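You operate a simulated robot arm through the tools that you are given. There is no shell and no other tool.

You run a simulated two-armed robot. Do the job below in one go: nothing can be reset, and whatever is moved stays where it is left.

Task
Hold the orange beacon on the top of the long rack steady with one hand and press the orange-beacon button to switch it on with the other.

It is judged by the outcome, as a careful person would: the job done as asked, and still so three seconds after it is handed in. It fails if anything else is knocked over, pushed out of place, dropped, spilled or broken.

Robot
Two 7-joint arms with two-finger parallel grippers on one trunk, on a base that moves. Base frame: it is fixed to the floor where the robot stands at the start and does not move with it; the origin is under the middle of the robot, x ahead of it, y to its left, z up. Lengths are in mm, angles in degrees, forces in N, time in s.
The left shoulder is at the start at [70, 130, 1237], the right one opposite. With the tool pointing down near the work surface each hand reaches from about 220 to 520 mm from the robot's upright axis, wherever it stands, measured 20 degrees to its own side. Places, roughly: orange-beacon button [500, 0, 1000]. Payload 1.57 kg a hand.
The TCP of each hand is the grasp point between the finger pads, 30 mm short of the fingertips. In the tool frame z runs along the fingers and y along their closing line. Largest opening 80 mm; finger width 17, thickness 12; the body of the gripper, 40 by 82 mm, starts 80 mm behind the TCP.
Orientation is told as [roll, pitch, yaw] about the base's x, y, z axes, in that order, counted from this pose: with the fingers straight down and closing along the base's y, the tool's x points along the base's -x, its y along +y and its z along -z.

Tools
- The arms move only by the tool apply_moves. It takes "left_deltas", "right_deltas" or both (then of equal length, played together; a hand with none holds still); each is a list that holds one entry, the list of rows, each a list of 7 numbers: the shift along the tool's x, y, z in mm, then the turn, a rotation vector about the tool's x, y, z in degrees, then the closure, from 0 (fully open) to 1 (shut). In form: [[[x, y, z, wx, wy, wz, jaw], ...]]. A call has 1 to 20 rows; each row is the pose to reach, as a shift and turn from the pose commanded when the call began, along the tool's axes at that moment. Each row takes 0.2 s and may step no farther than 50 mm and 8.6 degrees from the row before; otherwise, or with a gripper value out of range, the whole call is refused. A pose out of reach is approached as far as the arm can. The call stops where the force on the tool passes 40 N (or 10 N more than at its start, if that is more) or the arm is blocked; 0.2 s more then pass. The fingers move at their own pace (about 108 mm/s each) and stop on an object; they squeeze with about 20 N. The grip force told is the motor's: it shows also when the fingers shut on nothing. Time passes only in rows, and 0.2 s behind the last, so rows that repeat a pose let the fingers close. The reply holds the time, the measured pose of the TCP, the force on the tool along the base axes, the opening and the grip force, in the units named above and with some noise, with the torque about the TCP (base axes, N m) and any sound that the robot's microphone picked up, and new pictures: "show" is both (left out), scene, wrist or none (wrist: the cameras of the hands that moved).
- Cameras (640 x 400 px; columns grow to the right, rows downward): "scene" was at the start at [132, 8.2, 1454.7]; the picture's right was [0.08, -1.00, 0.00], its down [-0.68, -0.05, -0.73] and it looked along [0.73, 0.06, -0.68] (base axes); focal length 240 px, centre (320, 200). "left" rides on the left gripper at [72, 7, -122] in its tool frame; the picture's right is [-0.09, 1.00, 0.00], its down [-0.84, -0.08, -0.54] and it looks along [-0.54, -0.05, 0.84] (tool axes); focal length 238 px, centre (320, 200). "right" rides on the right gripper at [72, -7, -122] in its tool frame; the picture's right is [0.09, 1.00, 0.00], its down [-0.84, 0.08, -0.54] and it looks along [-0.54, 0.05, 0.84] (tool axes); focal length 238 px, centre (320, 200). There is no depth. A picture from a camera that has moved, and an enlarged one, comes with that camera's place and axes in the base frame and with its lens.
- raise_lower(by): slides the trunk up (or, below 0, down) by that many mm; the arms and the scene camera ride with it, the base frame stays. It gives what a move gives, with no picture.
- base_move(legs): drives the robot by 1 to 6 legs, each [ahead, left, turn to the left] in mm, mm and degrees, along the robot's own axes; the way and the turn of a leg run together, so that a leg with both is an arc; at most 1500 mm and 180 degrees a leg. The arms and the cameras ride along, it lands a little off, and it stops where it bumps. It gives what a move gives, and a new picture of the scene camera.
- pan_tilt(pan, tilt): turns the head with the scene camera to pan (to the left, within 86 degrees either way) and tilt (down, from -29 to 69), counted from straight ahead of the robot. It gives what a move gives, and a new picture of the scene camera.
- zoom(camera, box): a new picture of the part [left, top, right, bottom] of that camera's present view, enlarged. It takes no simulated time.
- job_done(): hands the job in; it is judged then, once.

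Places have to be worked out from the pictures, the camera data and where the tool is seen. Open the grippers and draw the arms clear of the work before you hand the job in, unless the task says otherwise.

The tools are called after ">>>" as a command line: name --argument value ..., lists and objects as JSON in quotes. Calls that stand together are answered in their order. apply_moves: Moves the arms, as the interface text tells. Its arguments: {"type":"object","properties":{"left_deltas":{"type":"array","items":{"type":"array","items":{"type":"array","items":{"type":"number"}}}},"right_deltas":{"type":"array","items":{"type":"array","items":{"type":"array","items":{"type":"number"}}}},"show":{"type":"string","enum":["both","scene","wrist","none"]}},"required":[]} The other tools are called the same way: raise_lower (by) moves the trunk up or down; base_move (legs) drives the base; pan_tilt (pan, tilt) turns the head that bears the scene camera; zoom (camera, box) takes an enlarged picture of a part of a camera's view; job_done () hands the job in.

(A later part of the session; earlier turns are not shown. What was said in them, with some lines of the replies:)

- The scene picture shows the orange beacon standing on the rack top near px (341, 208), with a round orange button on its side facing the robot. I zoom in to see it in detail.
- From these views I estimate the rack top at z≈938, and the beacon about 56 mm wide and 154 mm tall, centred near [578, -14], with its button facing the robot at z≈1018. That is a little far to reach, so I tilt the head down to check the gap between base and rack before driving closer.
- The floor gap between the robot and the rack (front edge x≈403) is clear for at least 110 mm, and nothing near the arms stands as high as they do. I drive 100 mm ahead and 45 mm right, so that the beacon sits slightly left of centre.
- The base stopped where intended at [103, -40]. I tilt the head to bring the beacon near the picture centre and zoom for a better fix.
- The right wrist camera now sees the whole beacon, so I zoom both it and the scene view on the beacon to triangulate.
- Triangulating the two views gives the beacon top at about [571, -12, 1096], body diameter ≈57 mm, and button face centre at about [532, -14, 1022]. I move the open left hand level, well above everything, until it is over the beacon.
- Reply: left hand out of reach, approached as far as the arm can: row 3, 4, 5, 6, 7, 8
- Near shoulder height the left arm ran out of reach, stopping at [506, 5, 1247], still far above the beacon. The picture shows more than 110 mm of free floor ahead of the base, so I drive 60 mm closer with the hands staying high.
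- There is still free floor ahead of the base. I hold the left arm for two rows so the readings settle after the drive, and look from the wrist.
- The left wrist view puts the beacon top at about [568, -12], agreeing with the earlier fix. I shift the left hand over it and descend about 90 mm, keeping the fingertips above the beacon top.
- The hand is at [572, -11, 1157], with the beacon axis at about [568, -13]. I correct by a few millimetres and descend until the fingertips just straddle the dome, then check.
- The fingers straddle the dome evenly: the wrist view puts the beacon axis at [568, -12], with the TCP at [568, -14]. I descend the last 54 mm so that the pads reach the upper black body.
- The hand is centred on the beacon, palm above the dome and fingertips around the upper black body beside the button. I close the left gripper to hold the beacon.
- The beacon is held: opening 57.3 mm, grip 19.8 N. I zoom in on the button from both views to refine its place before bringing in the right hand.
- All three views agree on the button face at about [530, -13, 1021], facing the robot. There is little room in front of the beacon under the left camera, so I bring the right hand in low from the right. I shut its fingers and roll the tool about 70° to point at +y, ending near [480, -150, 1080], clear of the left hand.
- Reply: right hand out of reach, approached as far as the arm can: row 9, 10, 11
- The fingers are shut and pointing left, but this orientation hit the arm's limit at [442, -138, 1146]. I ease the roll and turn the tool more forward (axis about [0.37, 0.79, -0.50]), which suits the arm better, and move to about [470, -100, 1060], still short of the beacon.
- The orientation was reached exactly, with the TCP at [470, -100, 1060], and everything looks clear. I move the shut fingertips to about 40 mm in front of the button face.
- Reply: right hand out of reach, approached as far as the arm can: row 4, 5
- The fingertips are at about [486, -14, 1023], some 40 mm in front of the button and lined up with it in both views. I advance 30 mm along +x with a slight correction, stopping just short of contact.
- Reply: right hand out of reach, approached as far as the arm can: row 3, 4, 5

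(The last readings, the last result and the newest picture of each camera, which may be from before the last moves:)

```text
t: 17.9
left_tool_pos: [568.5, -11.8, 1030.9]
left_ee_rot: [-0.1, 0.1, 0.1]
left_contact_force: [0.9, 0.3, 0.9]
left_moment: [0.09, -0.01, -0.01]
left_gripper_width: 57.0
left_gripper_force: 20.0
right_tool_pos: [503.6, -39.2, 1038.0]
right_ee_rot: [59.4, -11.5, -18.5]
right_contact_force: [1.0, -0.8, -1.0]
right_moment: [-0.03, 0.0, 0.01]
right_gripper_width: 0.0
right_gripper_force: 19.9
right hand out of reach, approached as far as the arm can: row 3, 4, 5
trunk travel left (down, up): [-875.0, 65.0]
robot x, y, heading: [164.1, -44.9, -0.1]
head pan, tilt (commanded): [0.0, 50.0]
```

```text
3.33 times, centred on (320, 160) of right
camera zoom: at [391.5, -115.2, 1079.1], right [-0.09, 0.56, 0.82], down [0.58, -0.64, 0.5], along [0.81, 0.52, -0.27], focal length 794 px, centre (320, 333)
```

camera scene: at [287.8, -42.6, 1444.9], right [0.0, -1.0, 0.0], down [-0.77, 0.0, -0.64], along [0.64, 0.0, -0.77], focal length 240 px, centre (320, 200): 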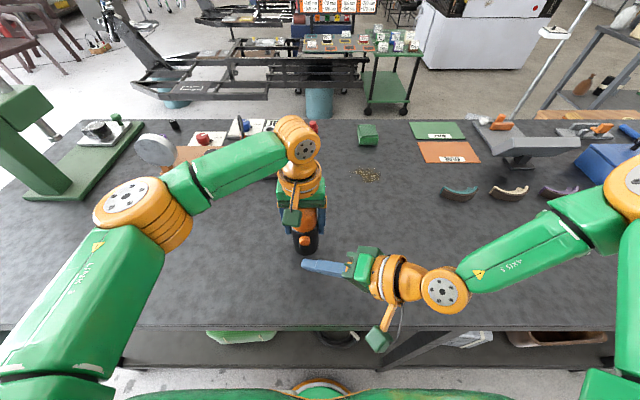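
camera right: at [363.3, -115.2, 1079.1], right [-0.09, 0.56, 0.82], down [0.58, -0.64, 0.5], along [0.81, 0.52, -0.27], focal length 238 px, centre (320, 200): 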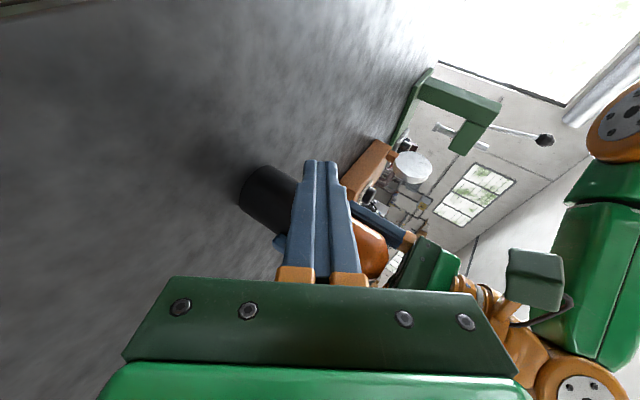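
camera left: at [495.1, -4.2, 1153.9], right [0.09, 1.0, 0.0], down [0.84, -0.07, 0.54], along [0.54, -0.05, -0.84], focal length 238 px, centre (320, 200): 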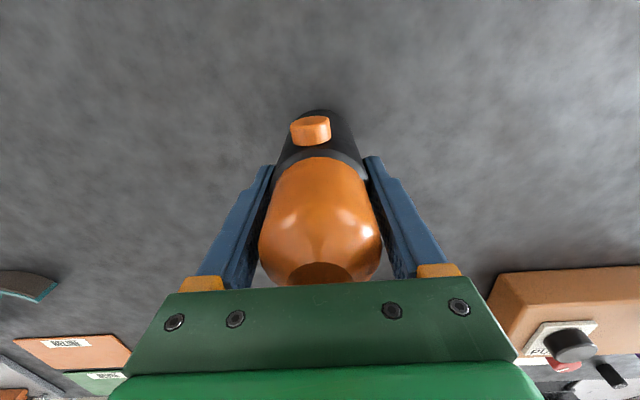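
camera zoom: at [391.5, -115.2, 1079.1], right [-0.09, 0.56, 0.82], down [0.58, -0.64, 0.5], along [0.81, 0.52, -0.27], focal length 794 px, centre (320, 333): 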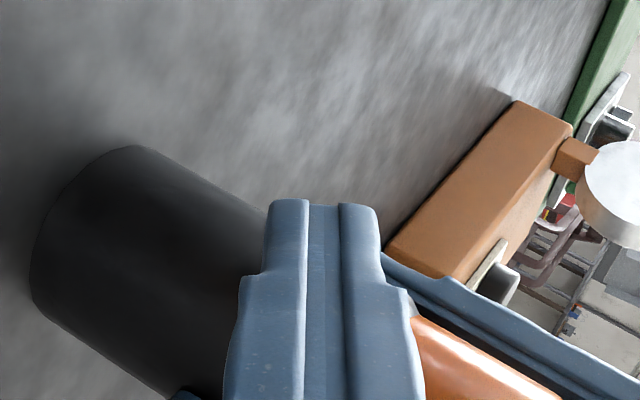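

The fingertips are now about 8 mm short of the button face and level with it, but a few millimetres right of its centre because of a reach limit. I try a small 4 mm shift to +y before pressing.

>>> apply_moves --right_deltas '[[[0.6, 1.1, 1.6, 0, 0, 0, 1], [1.2, 2.1, 3.1, 0, 0, 0, 1], [1.2, 2.1, 3.1, 0, 0, 0, 1]]]' --show "none"

>>> zoom --camera "left" --box '[240, 20, 400, 150]'

>>> zoom --camera "scene" --box '[0, 0, 640, 400]'

```text
t: 18.7
left_tool_pos: [569.4, -11.3, 1032.4]
left_ee_rot: [-0.1, 0.0, 0.3]
left_contact_force: [0.7, -1.5, 2.0]
left_moment: [0.11, -0.03, 0.01]
left_gripper_width: 57.2
left_gripper_force: 19.8
right_tool_pos: [501.6, -36.9, 1039.5]
right_ee_rot: [59.4, -11.4, -18.3]
right_contact_force: [-0.1, 0.3, 0.8]
right_moment: [0.02, 0.03, -0.02]
right_gripper_width: 0.0
right_gripper_force: 19.9
trunk travel left (down, up): [-875.0, 65.0]
robot x, y, heading: [164.0, -38.4, 0.0]
head pan, tilt (commanded): [0.0, 50.0]
```

```text
3.08 times, centred on (320, 85) of left
camera zoom: at [495.1, -4.1, 1153.9], right [0.09, 1.0, 0.0], down [0.84, -0.07, 0.54], along [0.54, -0.05, -0.84], focal length 733 px, centre (320, 554)
```

zoom: 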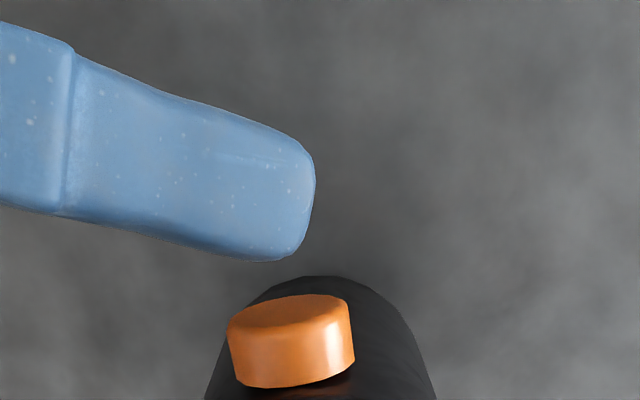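

```text
1.00 times, centred on (320, 200) of scene (not enlarged: the box is as wide or as high as the picture)
camera zoom: at [287.7, -42.5, 1444.9], right [0.0, -1.0, 0.0], down [-0.77, 0.0, -0.64], along [0.64, 0.0, -0.77], focal length 240 px, centre (320, 200)
```

zoom: 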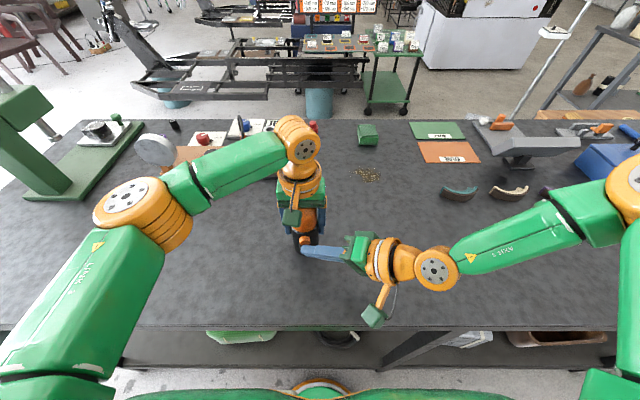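

The hand moved to about [502, -37, 1039], which now lines the fingertips up with the button centre. I advance about 10 mm along +x (and 3 mm down) to reach the button face, watching the force.

>>> apply_moves --right_deltas '[[[-2.9, -0.8, 1.7, 0, 0, 0, 1], [-5.8, -1.7, 3.4, 0, 0, 0, 1], [-8.7, -2.5, 5.2, 0, 0, 0, 1], [-8.7, -2.5, 5.2, 0, 0, 0, 1]]]' --show "none"

>>> zoom --camera "left" --box '[240, 20, 400, 150]'

>>> zoom --camera "scene" --box '[265, 190, 365, 280]'

```text
t: 19.7
left_tool_pos: [568.8, -11.2, 1032.5]
left_ee_rot: [-0.2, 0.0, 0.2]
left_contact_force: [0.7, 0.1, 1.1]
left_moment: [0.06, -0.01, -0.01]
left_gripper_width: 57.4
left_gripper_force: 20.7
right_tool_pos: [510.1, -38.4, 1038.7]
right_ee_rot: [59.5, -11.4, -18.4]
right_contact_force: [0.2, 0.0, -0.1]
right_moment: [-0.02, 0.0, 0.01]
right_gripper_width: 0.2
right_gripper_force: 20.4
right hand out of reach, approached as far as the arm can: row 1, 2, 3, 4
trunk travel left (down, up): [-875.0, 65.0]
robot x, y, heading: [162.6, -41.4, 0.2]
head pan, tilt (commanded): [0.0, 50.0]
```

```text
3.08 times, centred on (320, 85) of left
camera zoom: at [495.1, -4.0, 1153.9], right [0.09, 1.0, 0.0], down [0.84, -0.07, 0.54], along [0.54, -0.05, -0.84], focal length 733 px, centre (320, 554)
```

zoom: 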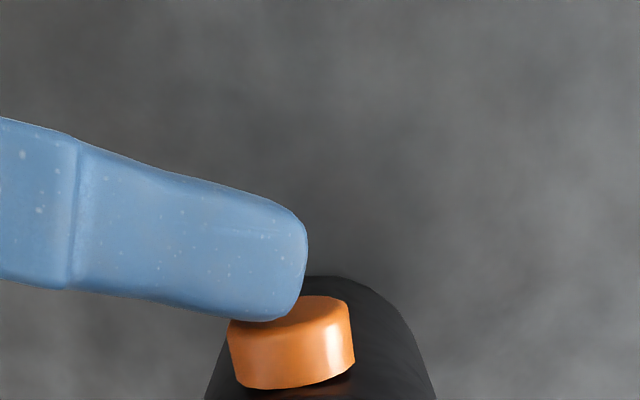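

```text
4.44 times, centred on (315, 235) of scene
camera zoom: at [287.7, -42.5, 1444.9], right [0.0, -1.0, 0.0], down [-0.77, 0.0, -0.64], along [0.64, 0.0, -0.77], focal length 1069 px, centre (342, 44)
```

zoom: 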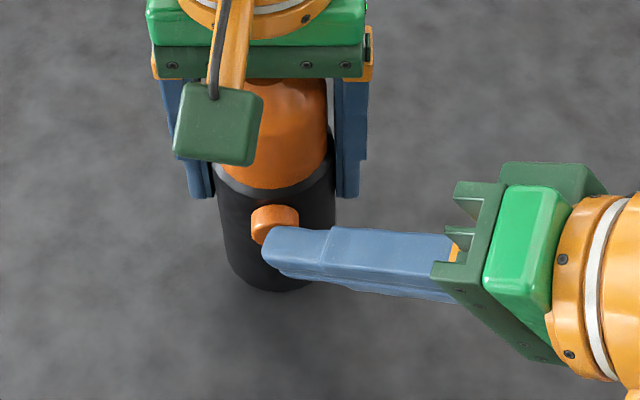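

There is no contact force yet; the finger is at about the button face, overlapping it in both views. I press on in small steps along +x, with a touch of +y to stay centred.

>>> apply_moves --right_deltas '[[[-1.1, 0.5, 1.3, 0, 0, 0, 1], [-2.2, 1.1, 2.7, 0, 0, 0, 1], [-2.2, 1.1, 2.7, 0, 0, 0, 1]]]' --show "none"

>>> zoom --camera "left" --box '[240, 20, 400, 150]'

>>> zoom --camera "scene" --box '[265, 190, 365, 280]'

```text
t: 20.5
left_tool_pos: [568.1, -11.7, 1030.8]
left_ee_rot: [-0.1, 0.0, 0.2]
left_contact_force: [3.9, 0.2, 0.2]
left_moment: [0.08, 0.06, 0.01]
left_gripper_width: 57.5
left_gripper_force: 20.4
right_tool_pos: [514.4, -37.9, 1039.3]
right_ee_rot: [59.5, -11.4, -18.3]
right_contact_force: [-3.4, -0.1, -0.7]
right_moment: [-0.03, 0.07, 0.09]
right_gripper_width: 0.0
right_gripper_force: 19.9
trunk travel left (down, up): [-875.0, 65.0]
robot x, y, heading: [158.2, -43.9, -0.3]
head pan, tilt (commanded): [0.0, 50.0]
```

```text
3.08 times, centred on (320, 85) of left
camera zoom: at [495.2, -4.0, 1153.9], right [0.09, 1.0, 0.0], down [0.84, -0.07, 0.54], along [0.54, -0.05, -0.84], focal length 733 px, centre (320, 554)
```

zoom: 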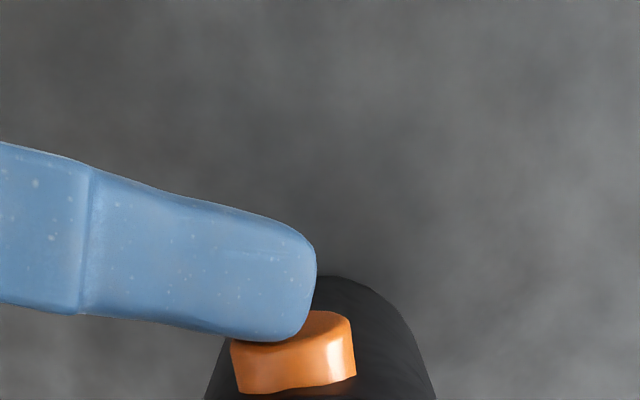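

```text
4.44 times, centred on (315, 235) of scene
camera zoom: at [287.8, -42.5, 1444.9], right [0.0, -1.0, 0.0], down [-0.77, 0.0, -0.64], along [0.64, 0.0, -0.77], focal length 1069 px, centre (342, 44)
```

zoom: 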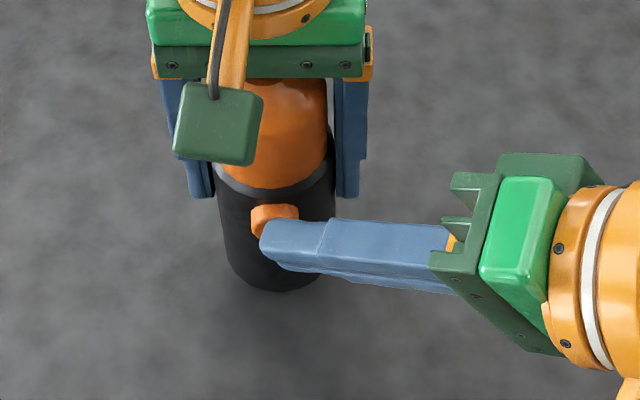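

Contact: about 3.5 N on both hands, and the button has begun to travel in; no click or light yet. I press a little further.

>>> apply_moves --right_deltas '[[[-0.9, 0, 0.4, 0, 0, 0, 1], [-1.9, 0, 0.7, 0, 0, 0, 1], [-1.9, 0, 0.7, 0, 0, 0, 1]]]' --show "none"

>>> zoom --camera "left" --box '[220, 20, 420, 300]'

>>> zoom --camera "scene" --box '[265, 190, 365, 280]'

```text
t: 21.3
left_tool_pos: [568.3, -11.6, 1032.5]
left_ee_rot: [-0.1, -0.1, 0.2]
left_contact_force: [5.5, -0.8, -0.6]
left_moment: [0.02, -0.02, 0.07]
left_gripper_width: 57.0
left_gripper_force: 19.6
right_tool_pos: [516.6, -36.9, 1042.0]
right_ee_rot: [59.4, -11.3, -18.3]
right_contact_force: [-4.6, 1.2, 0.5]
right_moment: [0.07, 0.06, 0.11]
right_gripper_width: 0.0
right_gripper_force: 20.1
right hand out of reach, approached as far as the arm can: row 1
trunk travel left (down, up): [-875.0, 65.0]
robot x, y, heading: [160.6, -41.7, 0.2]
head pan, tilt (commanded): [0.0, 50.0]
heard: click
```

```text
1.43 times, centred on (320, 160) of left
camera zoom: at [495.2, -4.0, 1153.9], right [0.09, 1.0, 0.0], down [0.84, -0.07, 0.54], along [0.54, -0.05, -0.84], focal length 340 px, centre (320, 257)
```

zoom: 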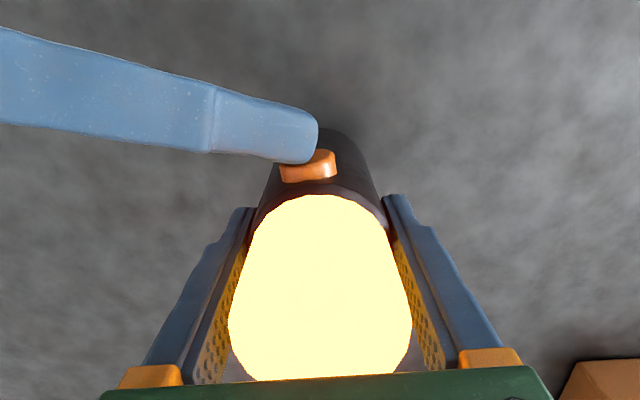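

```text
4.44 times, centred on (315, 235) of scene
camera zoom: at [287.8, -42.5, 1444.9], right [0.0, -1.0, 0.0], down [-0.77, 0.0, -0.64], along [0.64, 0.0, -0.77], focal length 1069 px, centre (342, 44)
```

zoom: 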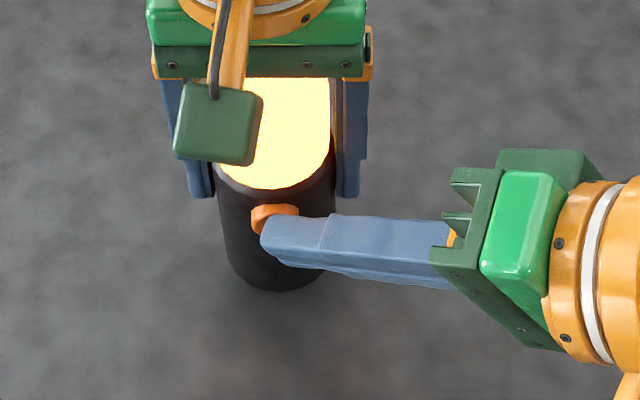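

A click was heard and the dome is glowing, so the beacon is on. I withdraw the right hand straight back along -x while the left keeps holding.

>>> apply_moves --right_deltas '[[[7.4, 0, -2.9, 0, 0, 0, 1], [16.7, 0, -6.6, 0, 0, 0, 1], [26, 0, -10.2, 0, 0, 0, 1], [37.2, 0, -14.6, 0, 0, 0, 1], [37.2, 0, -14.6, 0, 0, 0, 1]]]' --show "both"

>>> zoom --camera "scene" --box '[265, 190, 365, 280]'

```text
t: 22.5
left_tool_pos: [568.7, -11.9, 1031.4]
left_ee_rot: [-0.1, 0.0, 0.2]
left_contact_force: [1.2, -0.6, 1.8]
left_moment: [0.06, -0.06, -0.01]
left_gripper_width: 57.5
left_gripper_force: 20.5
right_tool_pos: [477.6, -36.3, 1040.1]
right_ee_rot: [59.3, -11.4, -18.4]
right_contact_force: [-0.1, -0.4, -0.8]
right_moment: [0.03, 0.01, -0.01]
right_gripper_width: 0.3
right_gripper_force: 20.0
trunk travel left (down, up): [-875.0, 65.0]
robot x, y, heading: [163.1, -42.6, -0.0]
head pan, tilt (commanded): [0.0, 50.0]
camera scene: at [287.6, -42.6, 1444.9], right [0.0, -1.0, 0.0], down [-0.77, 0.0, -0.64], along [0.64, 0.0, -0.77], focal length 240 px, centre (320, 200)
camera right: at [366.3, -113.2, 1080.8], right [-0.09, 0.56, 0.82], down [0.58, -0.64, 0.5], along [0.81, 0.52, -0.27], focal length 238 px, centre (320, 200)
```

scene: 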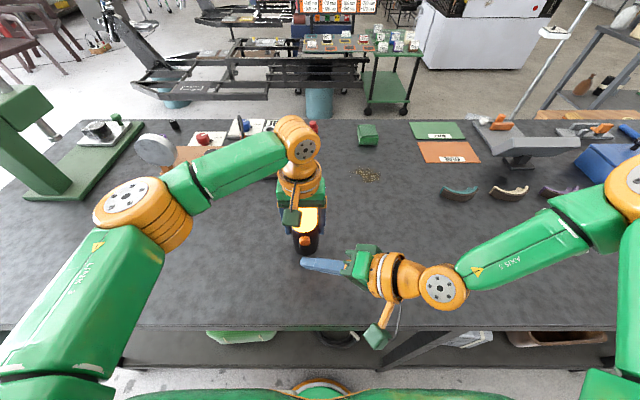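
right: 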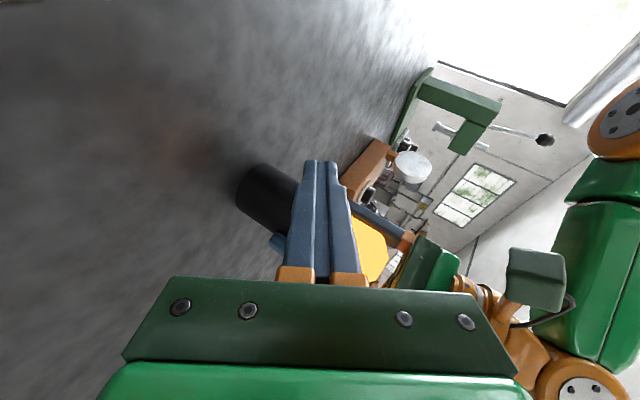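

```text
4.44 times, centred on (315, 235) of scene
camera zoom: at [287.6, -42.6, 1444.9], right [0.0, -1.0, 0.0], down [-0.77, 0.0, -0.64], along [0.64, 0.0, -0.77], focal length 1069 px, centre (342, 44)
```

zoom: 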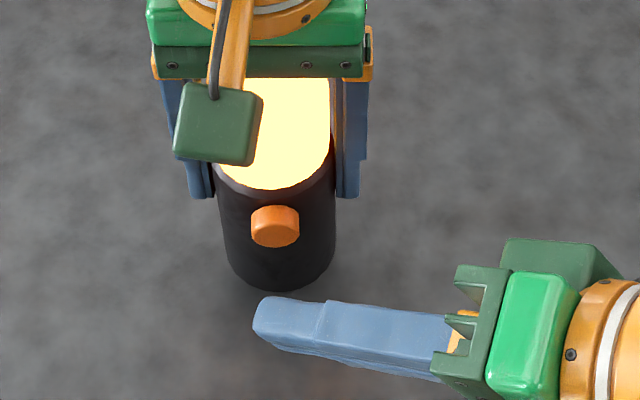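

The beacon stays lit with the button sprung back. I draw the right hand away to the right and up, then open it.

>>> apply_moves --right_deltas '[[[-6.3, -1.6, -20.3, 0, 0, 0, 1], [-12.7, -3.3, -40.5, 0, 0, 0, 1], [-19, -4.9, -60.8, 0, 0, 0, 1], [-25.4, -6.6, -81, 0, 0, 0, 1], [-31.7, -8.2, -101.3, 0, 0, 0, 1], [-31.7, -8.2, -101.3, 0, 0, 0, 0.5], [-31.7, -8.2, -101.3, 0, 0, 0, 0], [-31.7, -8.2, -101.3, 0, 0, 0, 0]]]' --show "scene"

```text
t: 24.3
left_tool_pos: [569.4, -11.1, 1032.3]
left_ee_rot: [-0.1, -0.1, 0.3]
left_contact_force: [0.0, 0.3, 0.5]
left_moment: [0.07, -0.01, 0.0]
left_gripper_width: 57.3
left_gripper_force: 20.5
right_tool_pos: [470.6, -129.3, 1089.1]
right_ee_rot: [59.4, -11.4, -18.3]
right_contact_force: [-0.3, 0.3, -0.6]
right_moment: [0.0, 0.0, 0.01]
right_gripper_width: 80.0
right_gripper_force: 0.1
trunk travel left (down, up): [-875.0, 65.0]
robot x, y, heading: [157.9, -45.2, -0.2]
head pan, tilt (commanded): [0.0, 50.0]
camera scene: at [287.9, -42.6, 1444.9], right [0.0, -1.0, 0.0], down [-0.77, 0.0, -0.64], along [0.64, 0.0, -0.77], focal length 240 px, centre (320, 200)
```

scene: 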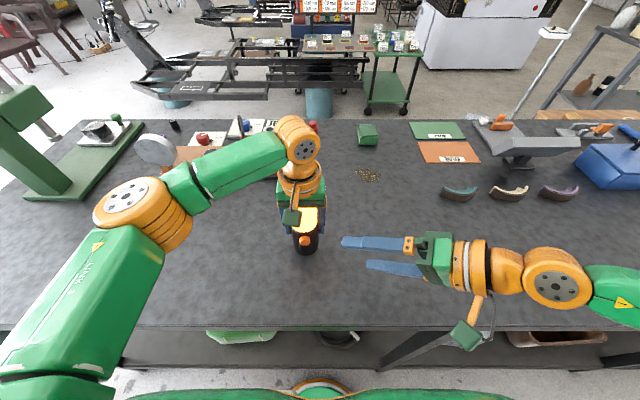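

The right hand is clear and open, and the left hand feels almost no load, so the beacon stands freely. I open the left gripper in place before lifting.

>>> apply_moves --left_deltas '[[[0, 0, 0, 0, 0, 0, 0.25], [0, 0, 0, 0, 0, 0, 0.15], [0, 0, 0, 0, 0, 0, 0], [0, 0, 0, 0, 0, 0, 0], [0, 0, 0, 0, 0, 0, 0]]]' --show "wrist"

>>> zoom --camera "scene" --box '[265, 190, 365, 280]'

```text
t: 25.5
left_tool_pos: [568.6, -12.3, 1030.9]
left_ee_rot: [-0.1, -0.1, 0.2]
left_contact_force: [0.2, 0.1, -0.5]
left_moment: [-0.01, -0.02, -0.01]
left_gripper_width: 80.0
left_gripper_force: 0.1
right_tool_pos: [468.7, -127.4, 1089.0]
right_ee_rot: [59.5, -11.6, -18.4]
right_contact_force: [0.5, -0.7, -0.2]
right_moment: [0.0, 0.0, 0.01]
right_gripper_width: 79.8
right_gripper_force: 0.1
trunk travel left (down, up): [-875.0, 65.0]
robot x, y, heading: [162.4, -44.3, -0.0]
head pan, tilt (commanded): [0.0, 50.0]
camera left: at [495.1, -4.1, 1153.9], right [0.09, 1.0, 0.0], down [0.84, -0.07, 0.54], along [0.54, -0.05, -0.84], focal length 238 px, centre (320, 200)
```

left: 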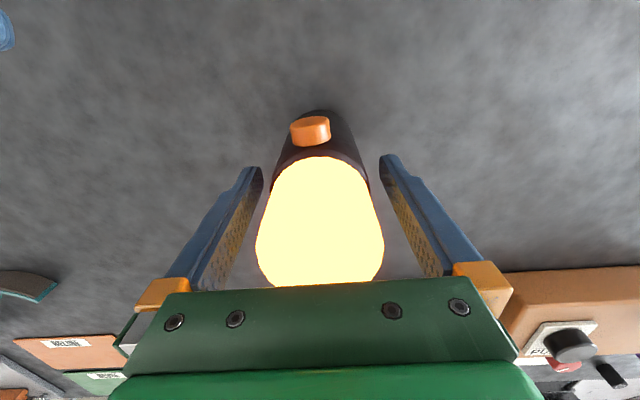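

```text
4.44 times, centred on (315, 235) of scene
camera zoom: at [287.7, -42.6, 1444.9], right [0.0, -1.0, 0.0], down [-0.77, 0.0, -0.64], along [0.64, 0.0, -0.77], focal length 1069 px, centre (342, 44)
```

zoom: 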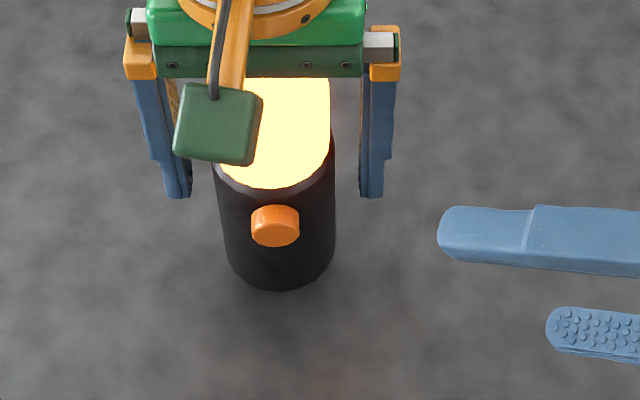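

Both fingers are clear of the beacon, which stands upright and lit. I raise the left hand straight up past the dome.

>>> apply_moves --left_deltas '[[[0, 0, -12, 0, 0, 0, 0], [0, 0, -26, 0, 0, 0, 0], [0, 0, -42, 0, 0, 0, 0], [0, 0, -58, 0, 0, 0, 0], [0, 0, -74, 0, 0, 0, 0], [0, 0, -90, 0, 0, 0, 0], [0, 0, -106, 0, 0, 0, 0], [0, 0, -122, 0, 0, 0, 0], [0, 0, -138, 0, 0, 0, 0], [0, 0, -138, 0, 0, 0, 0]]]' --show "both"

```text
t: 27.7
left_tool_pos: [567.7, -12.0, 1169.0]
left_ee_rot: [0.0, 0.1, 0.2]
left_contact_force: [-0.4, -0.4, 0.8]
left_moment: [-0.02, -0.01, -0.03]
left_gripper_width: 80.0
left_gripper_force: 0.1
right_tool_pos: [470.0, -127.6, 1088.9]
right_ee_rot: [59.5, -11.4, -18.3]
right_contact_force: [0.5, 0.2, -0.5]
right_moment: [-0.02, -0.05, 0.03]
right_gripper_width: 80.2
right_gripper_force: 0.1
trunk travel left (down, up): [-875.0, 65.0]
robot x, y, heading: [161.0, -43.9, 0.3]
head pan, tilt (commanded): [0.0, 50.0]
camera scene: at [287.7, -42.6, 1444.9], right [0.0, -1.0, 0.0], down [-0.77, 0.0, -0.64], along [0.64, 0.0, -0.77], focal length 240 px, centre (320, 200)
camera left: at [494.6, -4.5, 1291.4], right [0.09, 1.0, 0.0], down [0.84, -0.07, 0.54], along [0.54, -0.05, -0.84], focal length 238 px, centre (320, 200)
```

scene: 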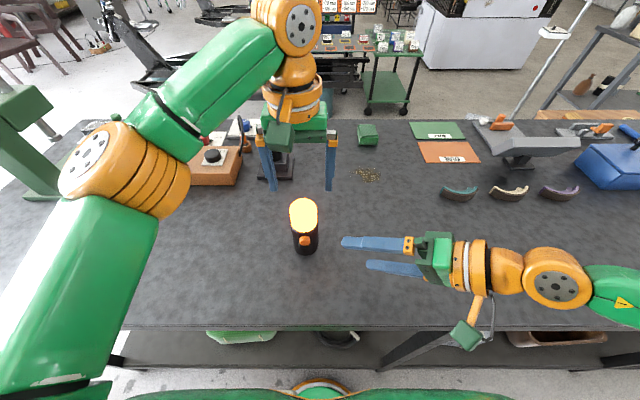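
left: 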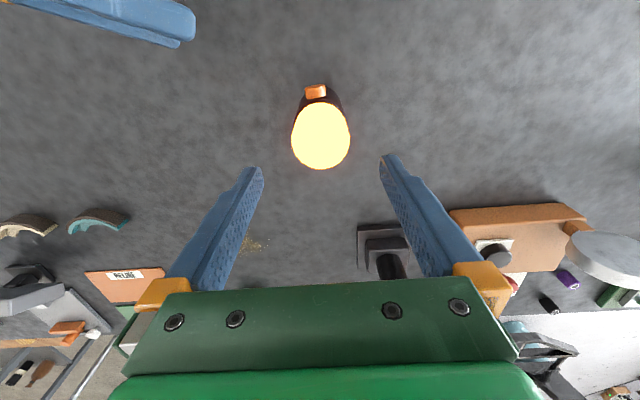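

The left hand is above the beacon, which is upright and lit. I draw both hands well away: the left up and to the left, the right further right and up.

>>> apply_moves --left_deltas '[[[6, 18, -11, 0, 0, 0, 0], [12, 36, -23, 0, 0, 0, 0], [18, 53, -34, 0, 0, 0, 0], [25, 71, -45, 0, 0, 0, 0], [31, 89, -57, 0, 0, 0, 0], [37, 107, -68, 0, 0, 0, 0], [43, 124, -80, 0, 0, 0, 0], [49, 142, -91, 0, 0, 0, 0], [49, 142, -91, 0, 0, 0, 0]]]' --right_deltas '[[[-4.2, 1.6, -10.6, 0, 0, 0, 0], [-8.4, 3.2, -21.2, 0, 0, 0, 0], [-12.5, 4.9, -31.9, 0, 0, 0, 0], [-16.7, 6.5, -42.5, 0, 0, 0, 0], [-20.9, 8.1, -53.1, 0, 0, 0, 0], [-25, 9.7, -63.7, 0, 0, 0, 0], [-29.2, 11.4, -74.4, 0, 0, 0, 0], [-33.4, 13, -85, 0, 0, 0, 0], [-33.4, 13, -85, 0, 0, 0, 0]]]' --show "scene"

>>> zoom --camera "scene" --box '[240, 160, 380, 270]'

```text
t: 29.7
left_tool_pos: [521.8, 130.5, 1260.0]
left_ee_rot: [-0.1, 0.0, 0.2]
left_contact_force: [0.7, 0.0, 1.1]
left_moment: [-0.01, 0.0, 0.0]
left_gripper_width: 80.0
left_gripper_force: 0.0
right_tool_pos: [469.8, -198.0, 1149.0]
right_ee_rot: [59.4, -11.4, -18.3]
right_contact_force: [-0.3, 0.2, -0.5]
right_moment: [-0.05, -0.04, -0.01]
right_gripper_width: 79.9
right_gripper_force: 0.1
trunk travel left (down, up): [-875.0, 65.0]
robot x, y, heading: [160.0, -44.9, -0.0]
head pan, tilt (commanded): [0.0, 50.0]
camera scene: at [287.9, -42.7, 1444.9], right [0.0, -1.0, 0.0], down [-0.77, 0.0, -0.64], along [0.64, 0.0, -0.77], focal length 240 px, centre (320, 200)
```

scene: 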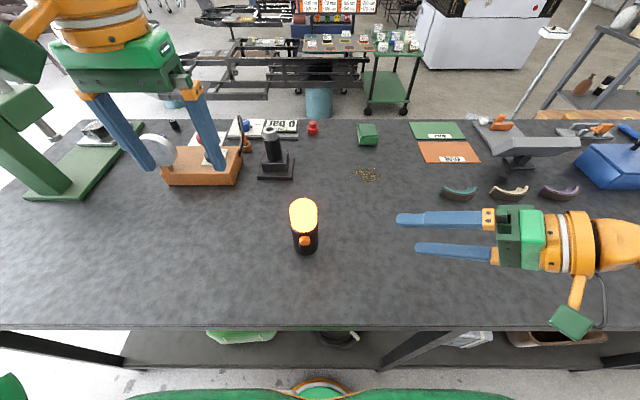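

```text
3.64 times, centred on (310, 215) of scene
camera zoom: at [287.9, -42.7, 1444.9], right [0.0, -1.0, 0.0], down [-0.77, 0.0, -0.64], along [0.64, 0.0, -0.77], focal length 874 px, centre (356, 146)
```

zoom: 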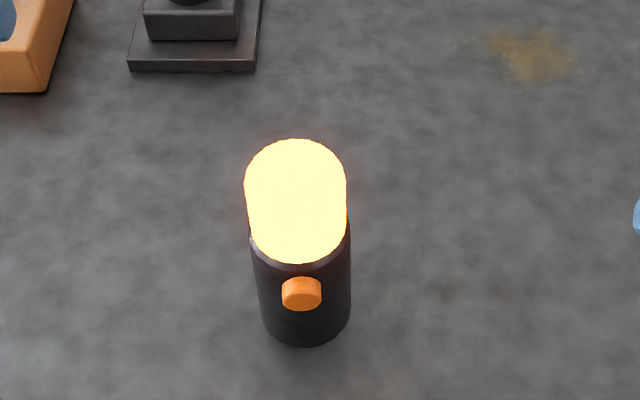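

The beacon stands upright in its place and has stayed lit for over 8 seconds. Nothing else on the rack has moved, and both hands are open and clear, so I hand the job in.

>>> job_done

```text
The job is handed in.
```

The orange beacon is switched on. I held it with the left hand while the right hand pressed its button.

The press gave a click and the dome lit. It was still lit about eight seconds later, when I handed the job in. The beacon is upright where it stood, and nothing else on the rack looks moved in the last picture. Both hands were opened and drawn clear before handing in.

To reach the beacon I drove the robot about 160 mm closer to the rack and 45 mm to the right. It has been left there.
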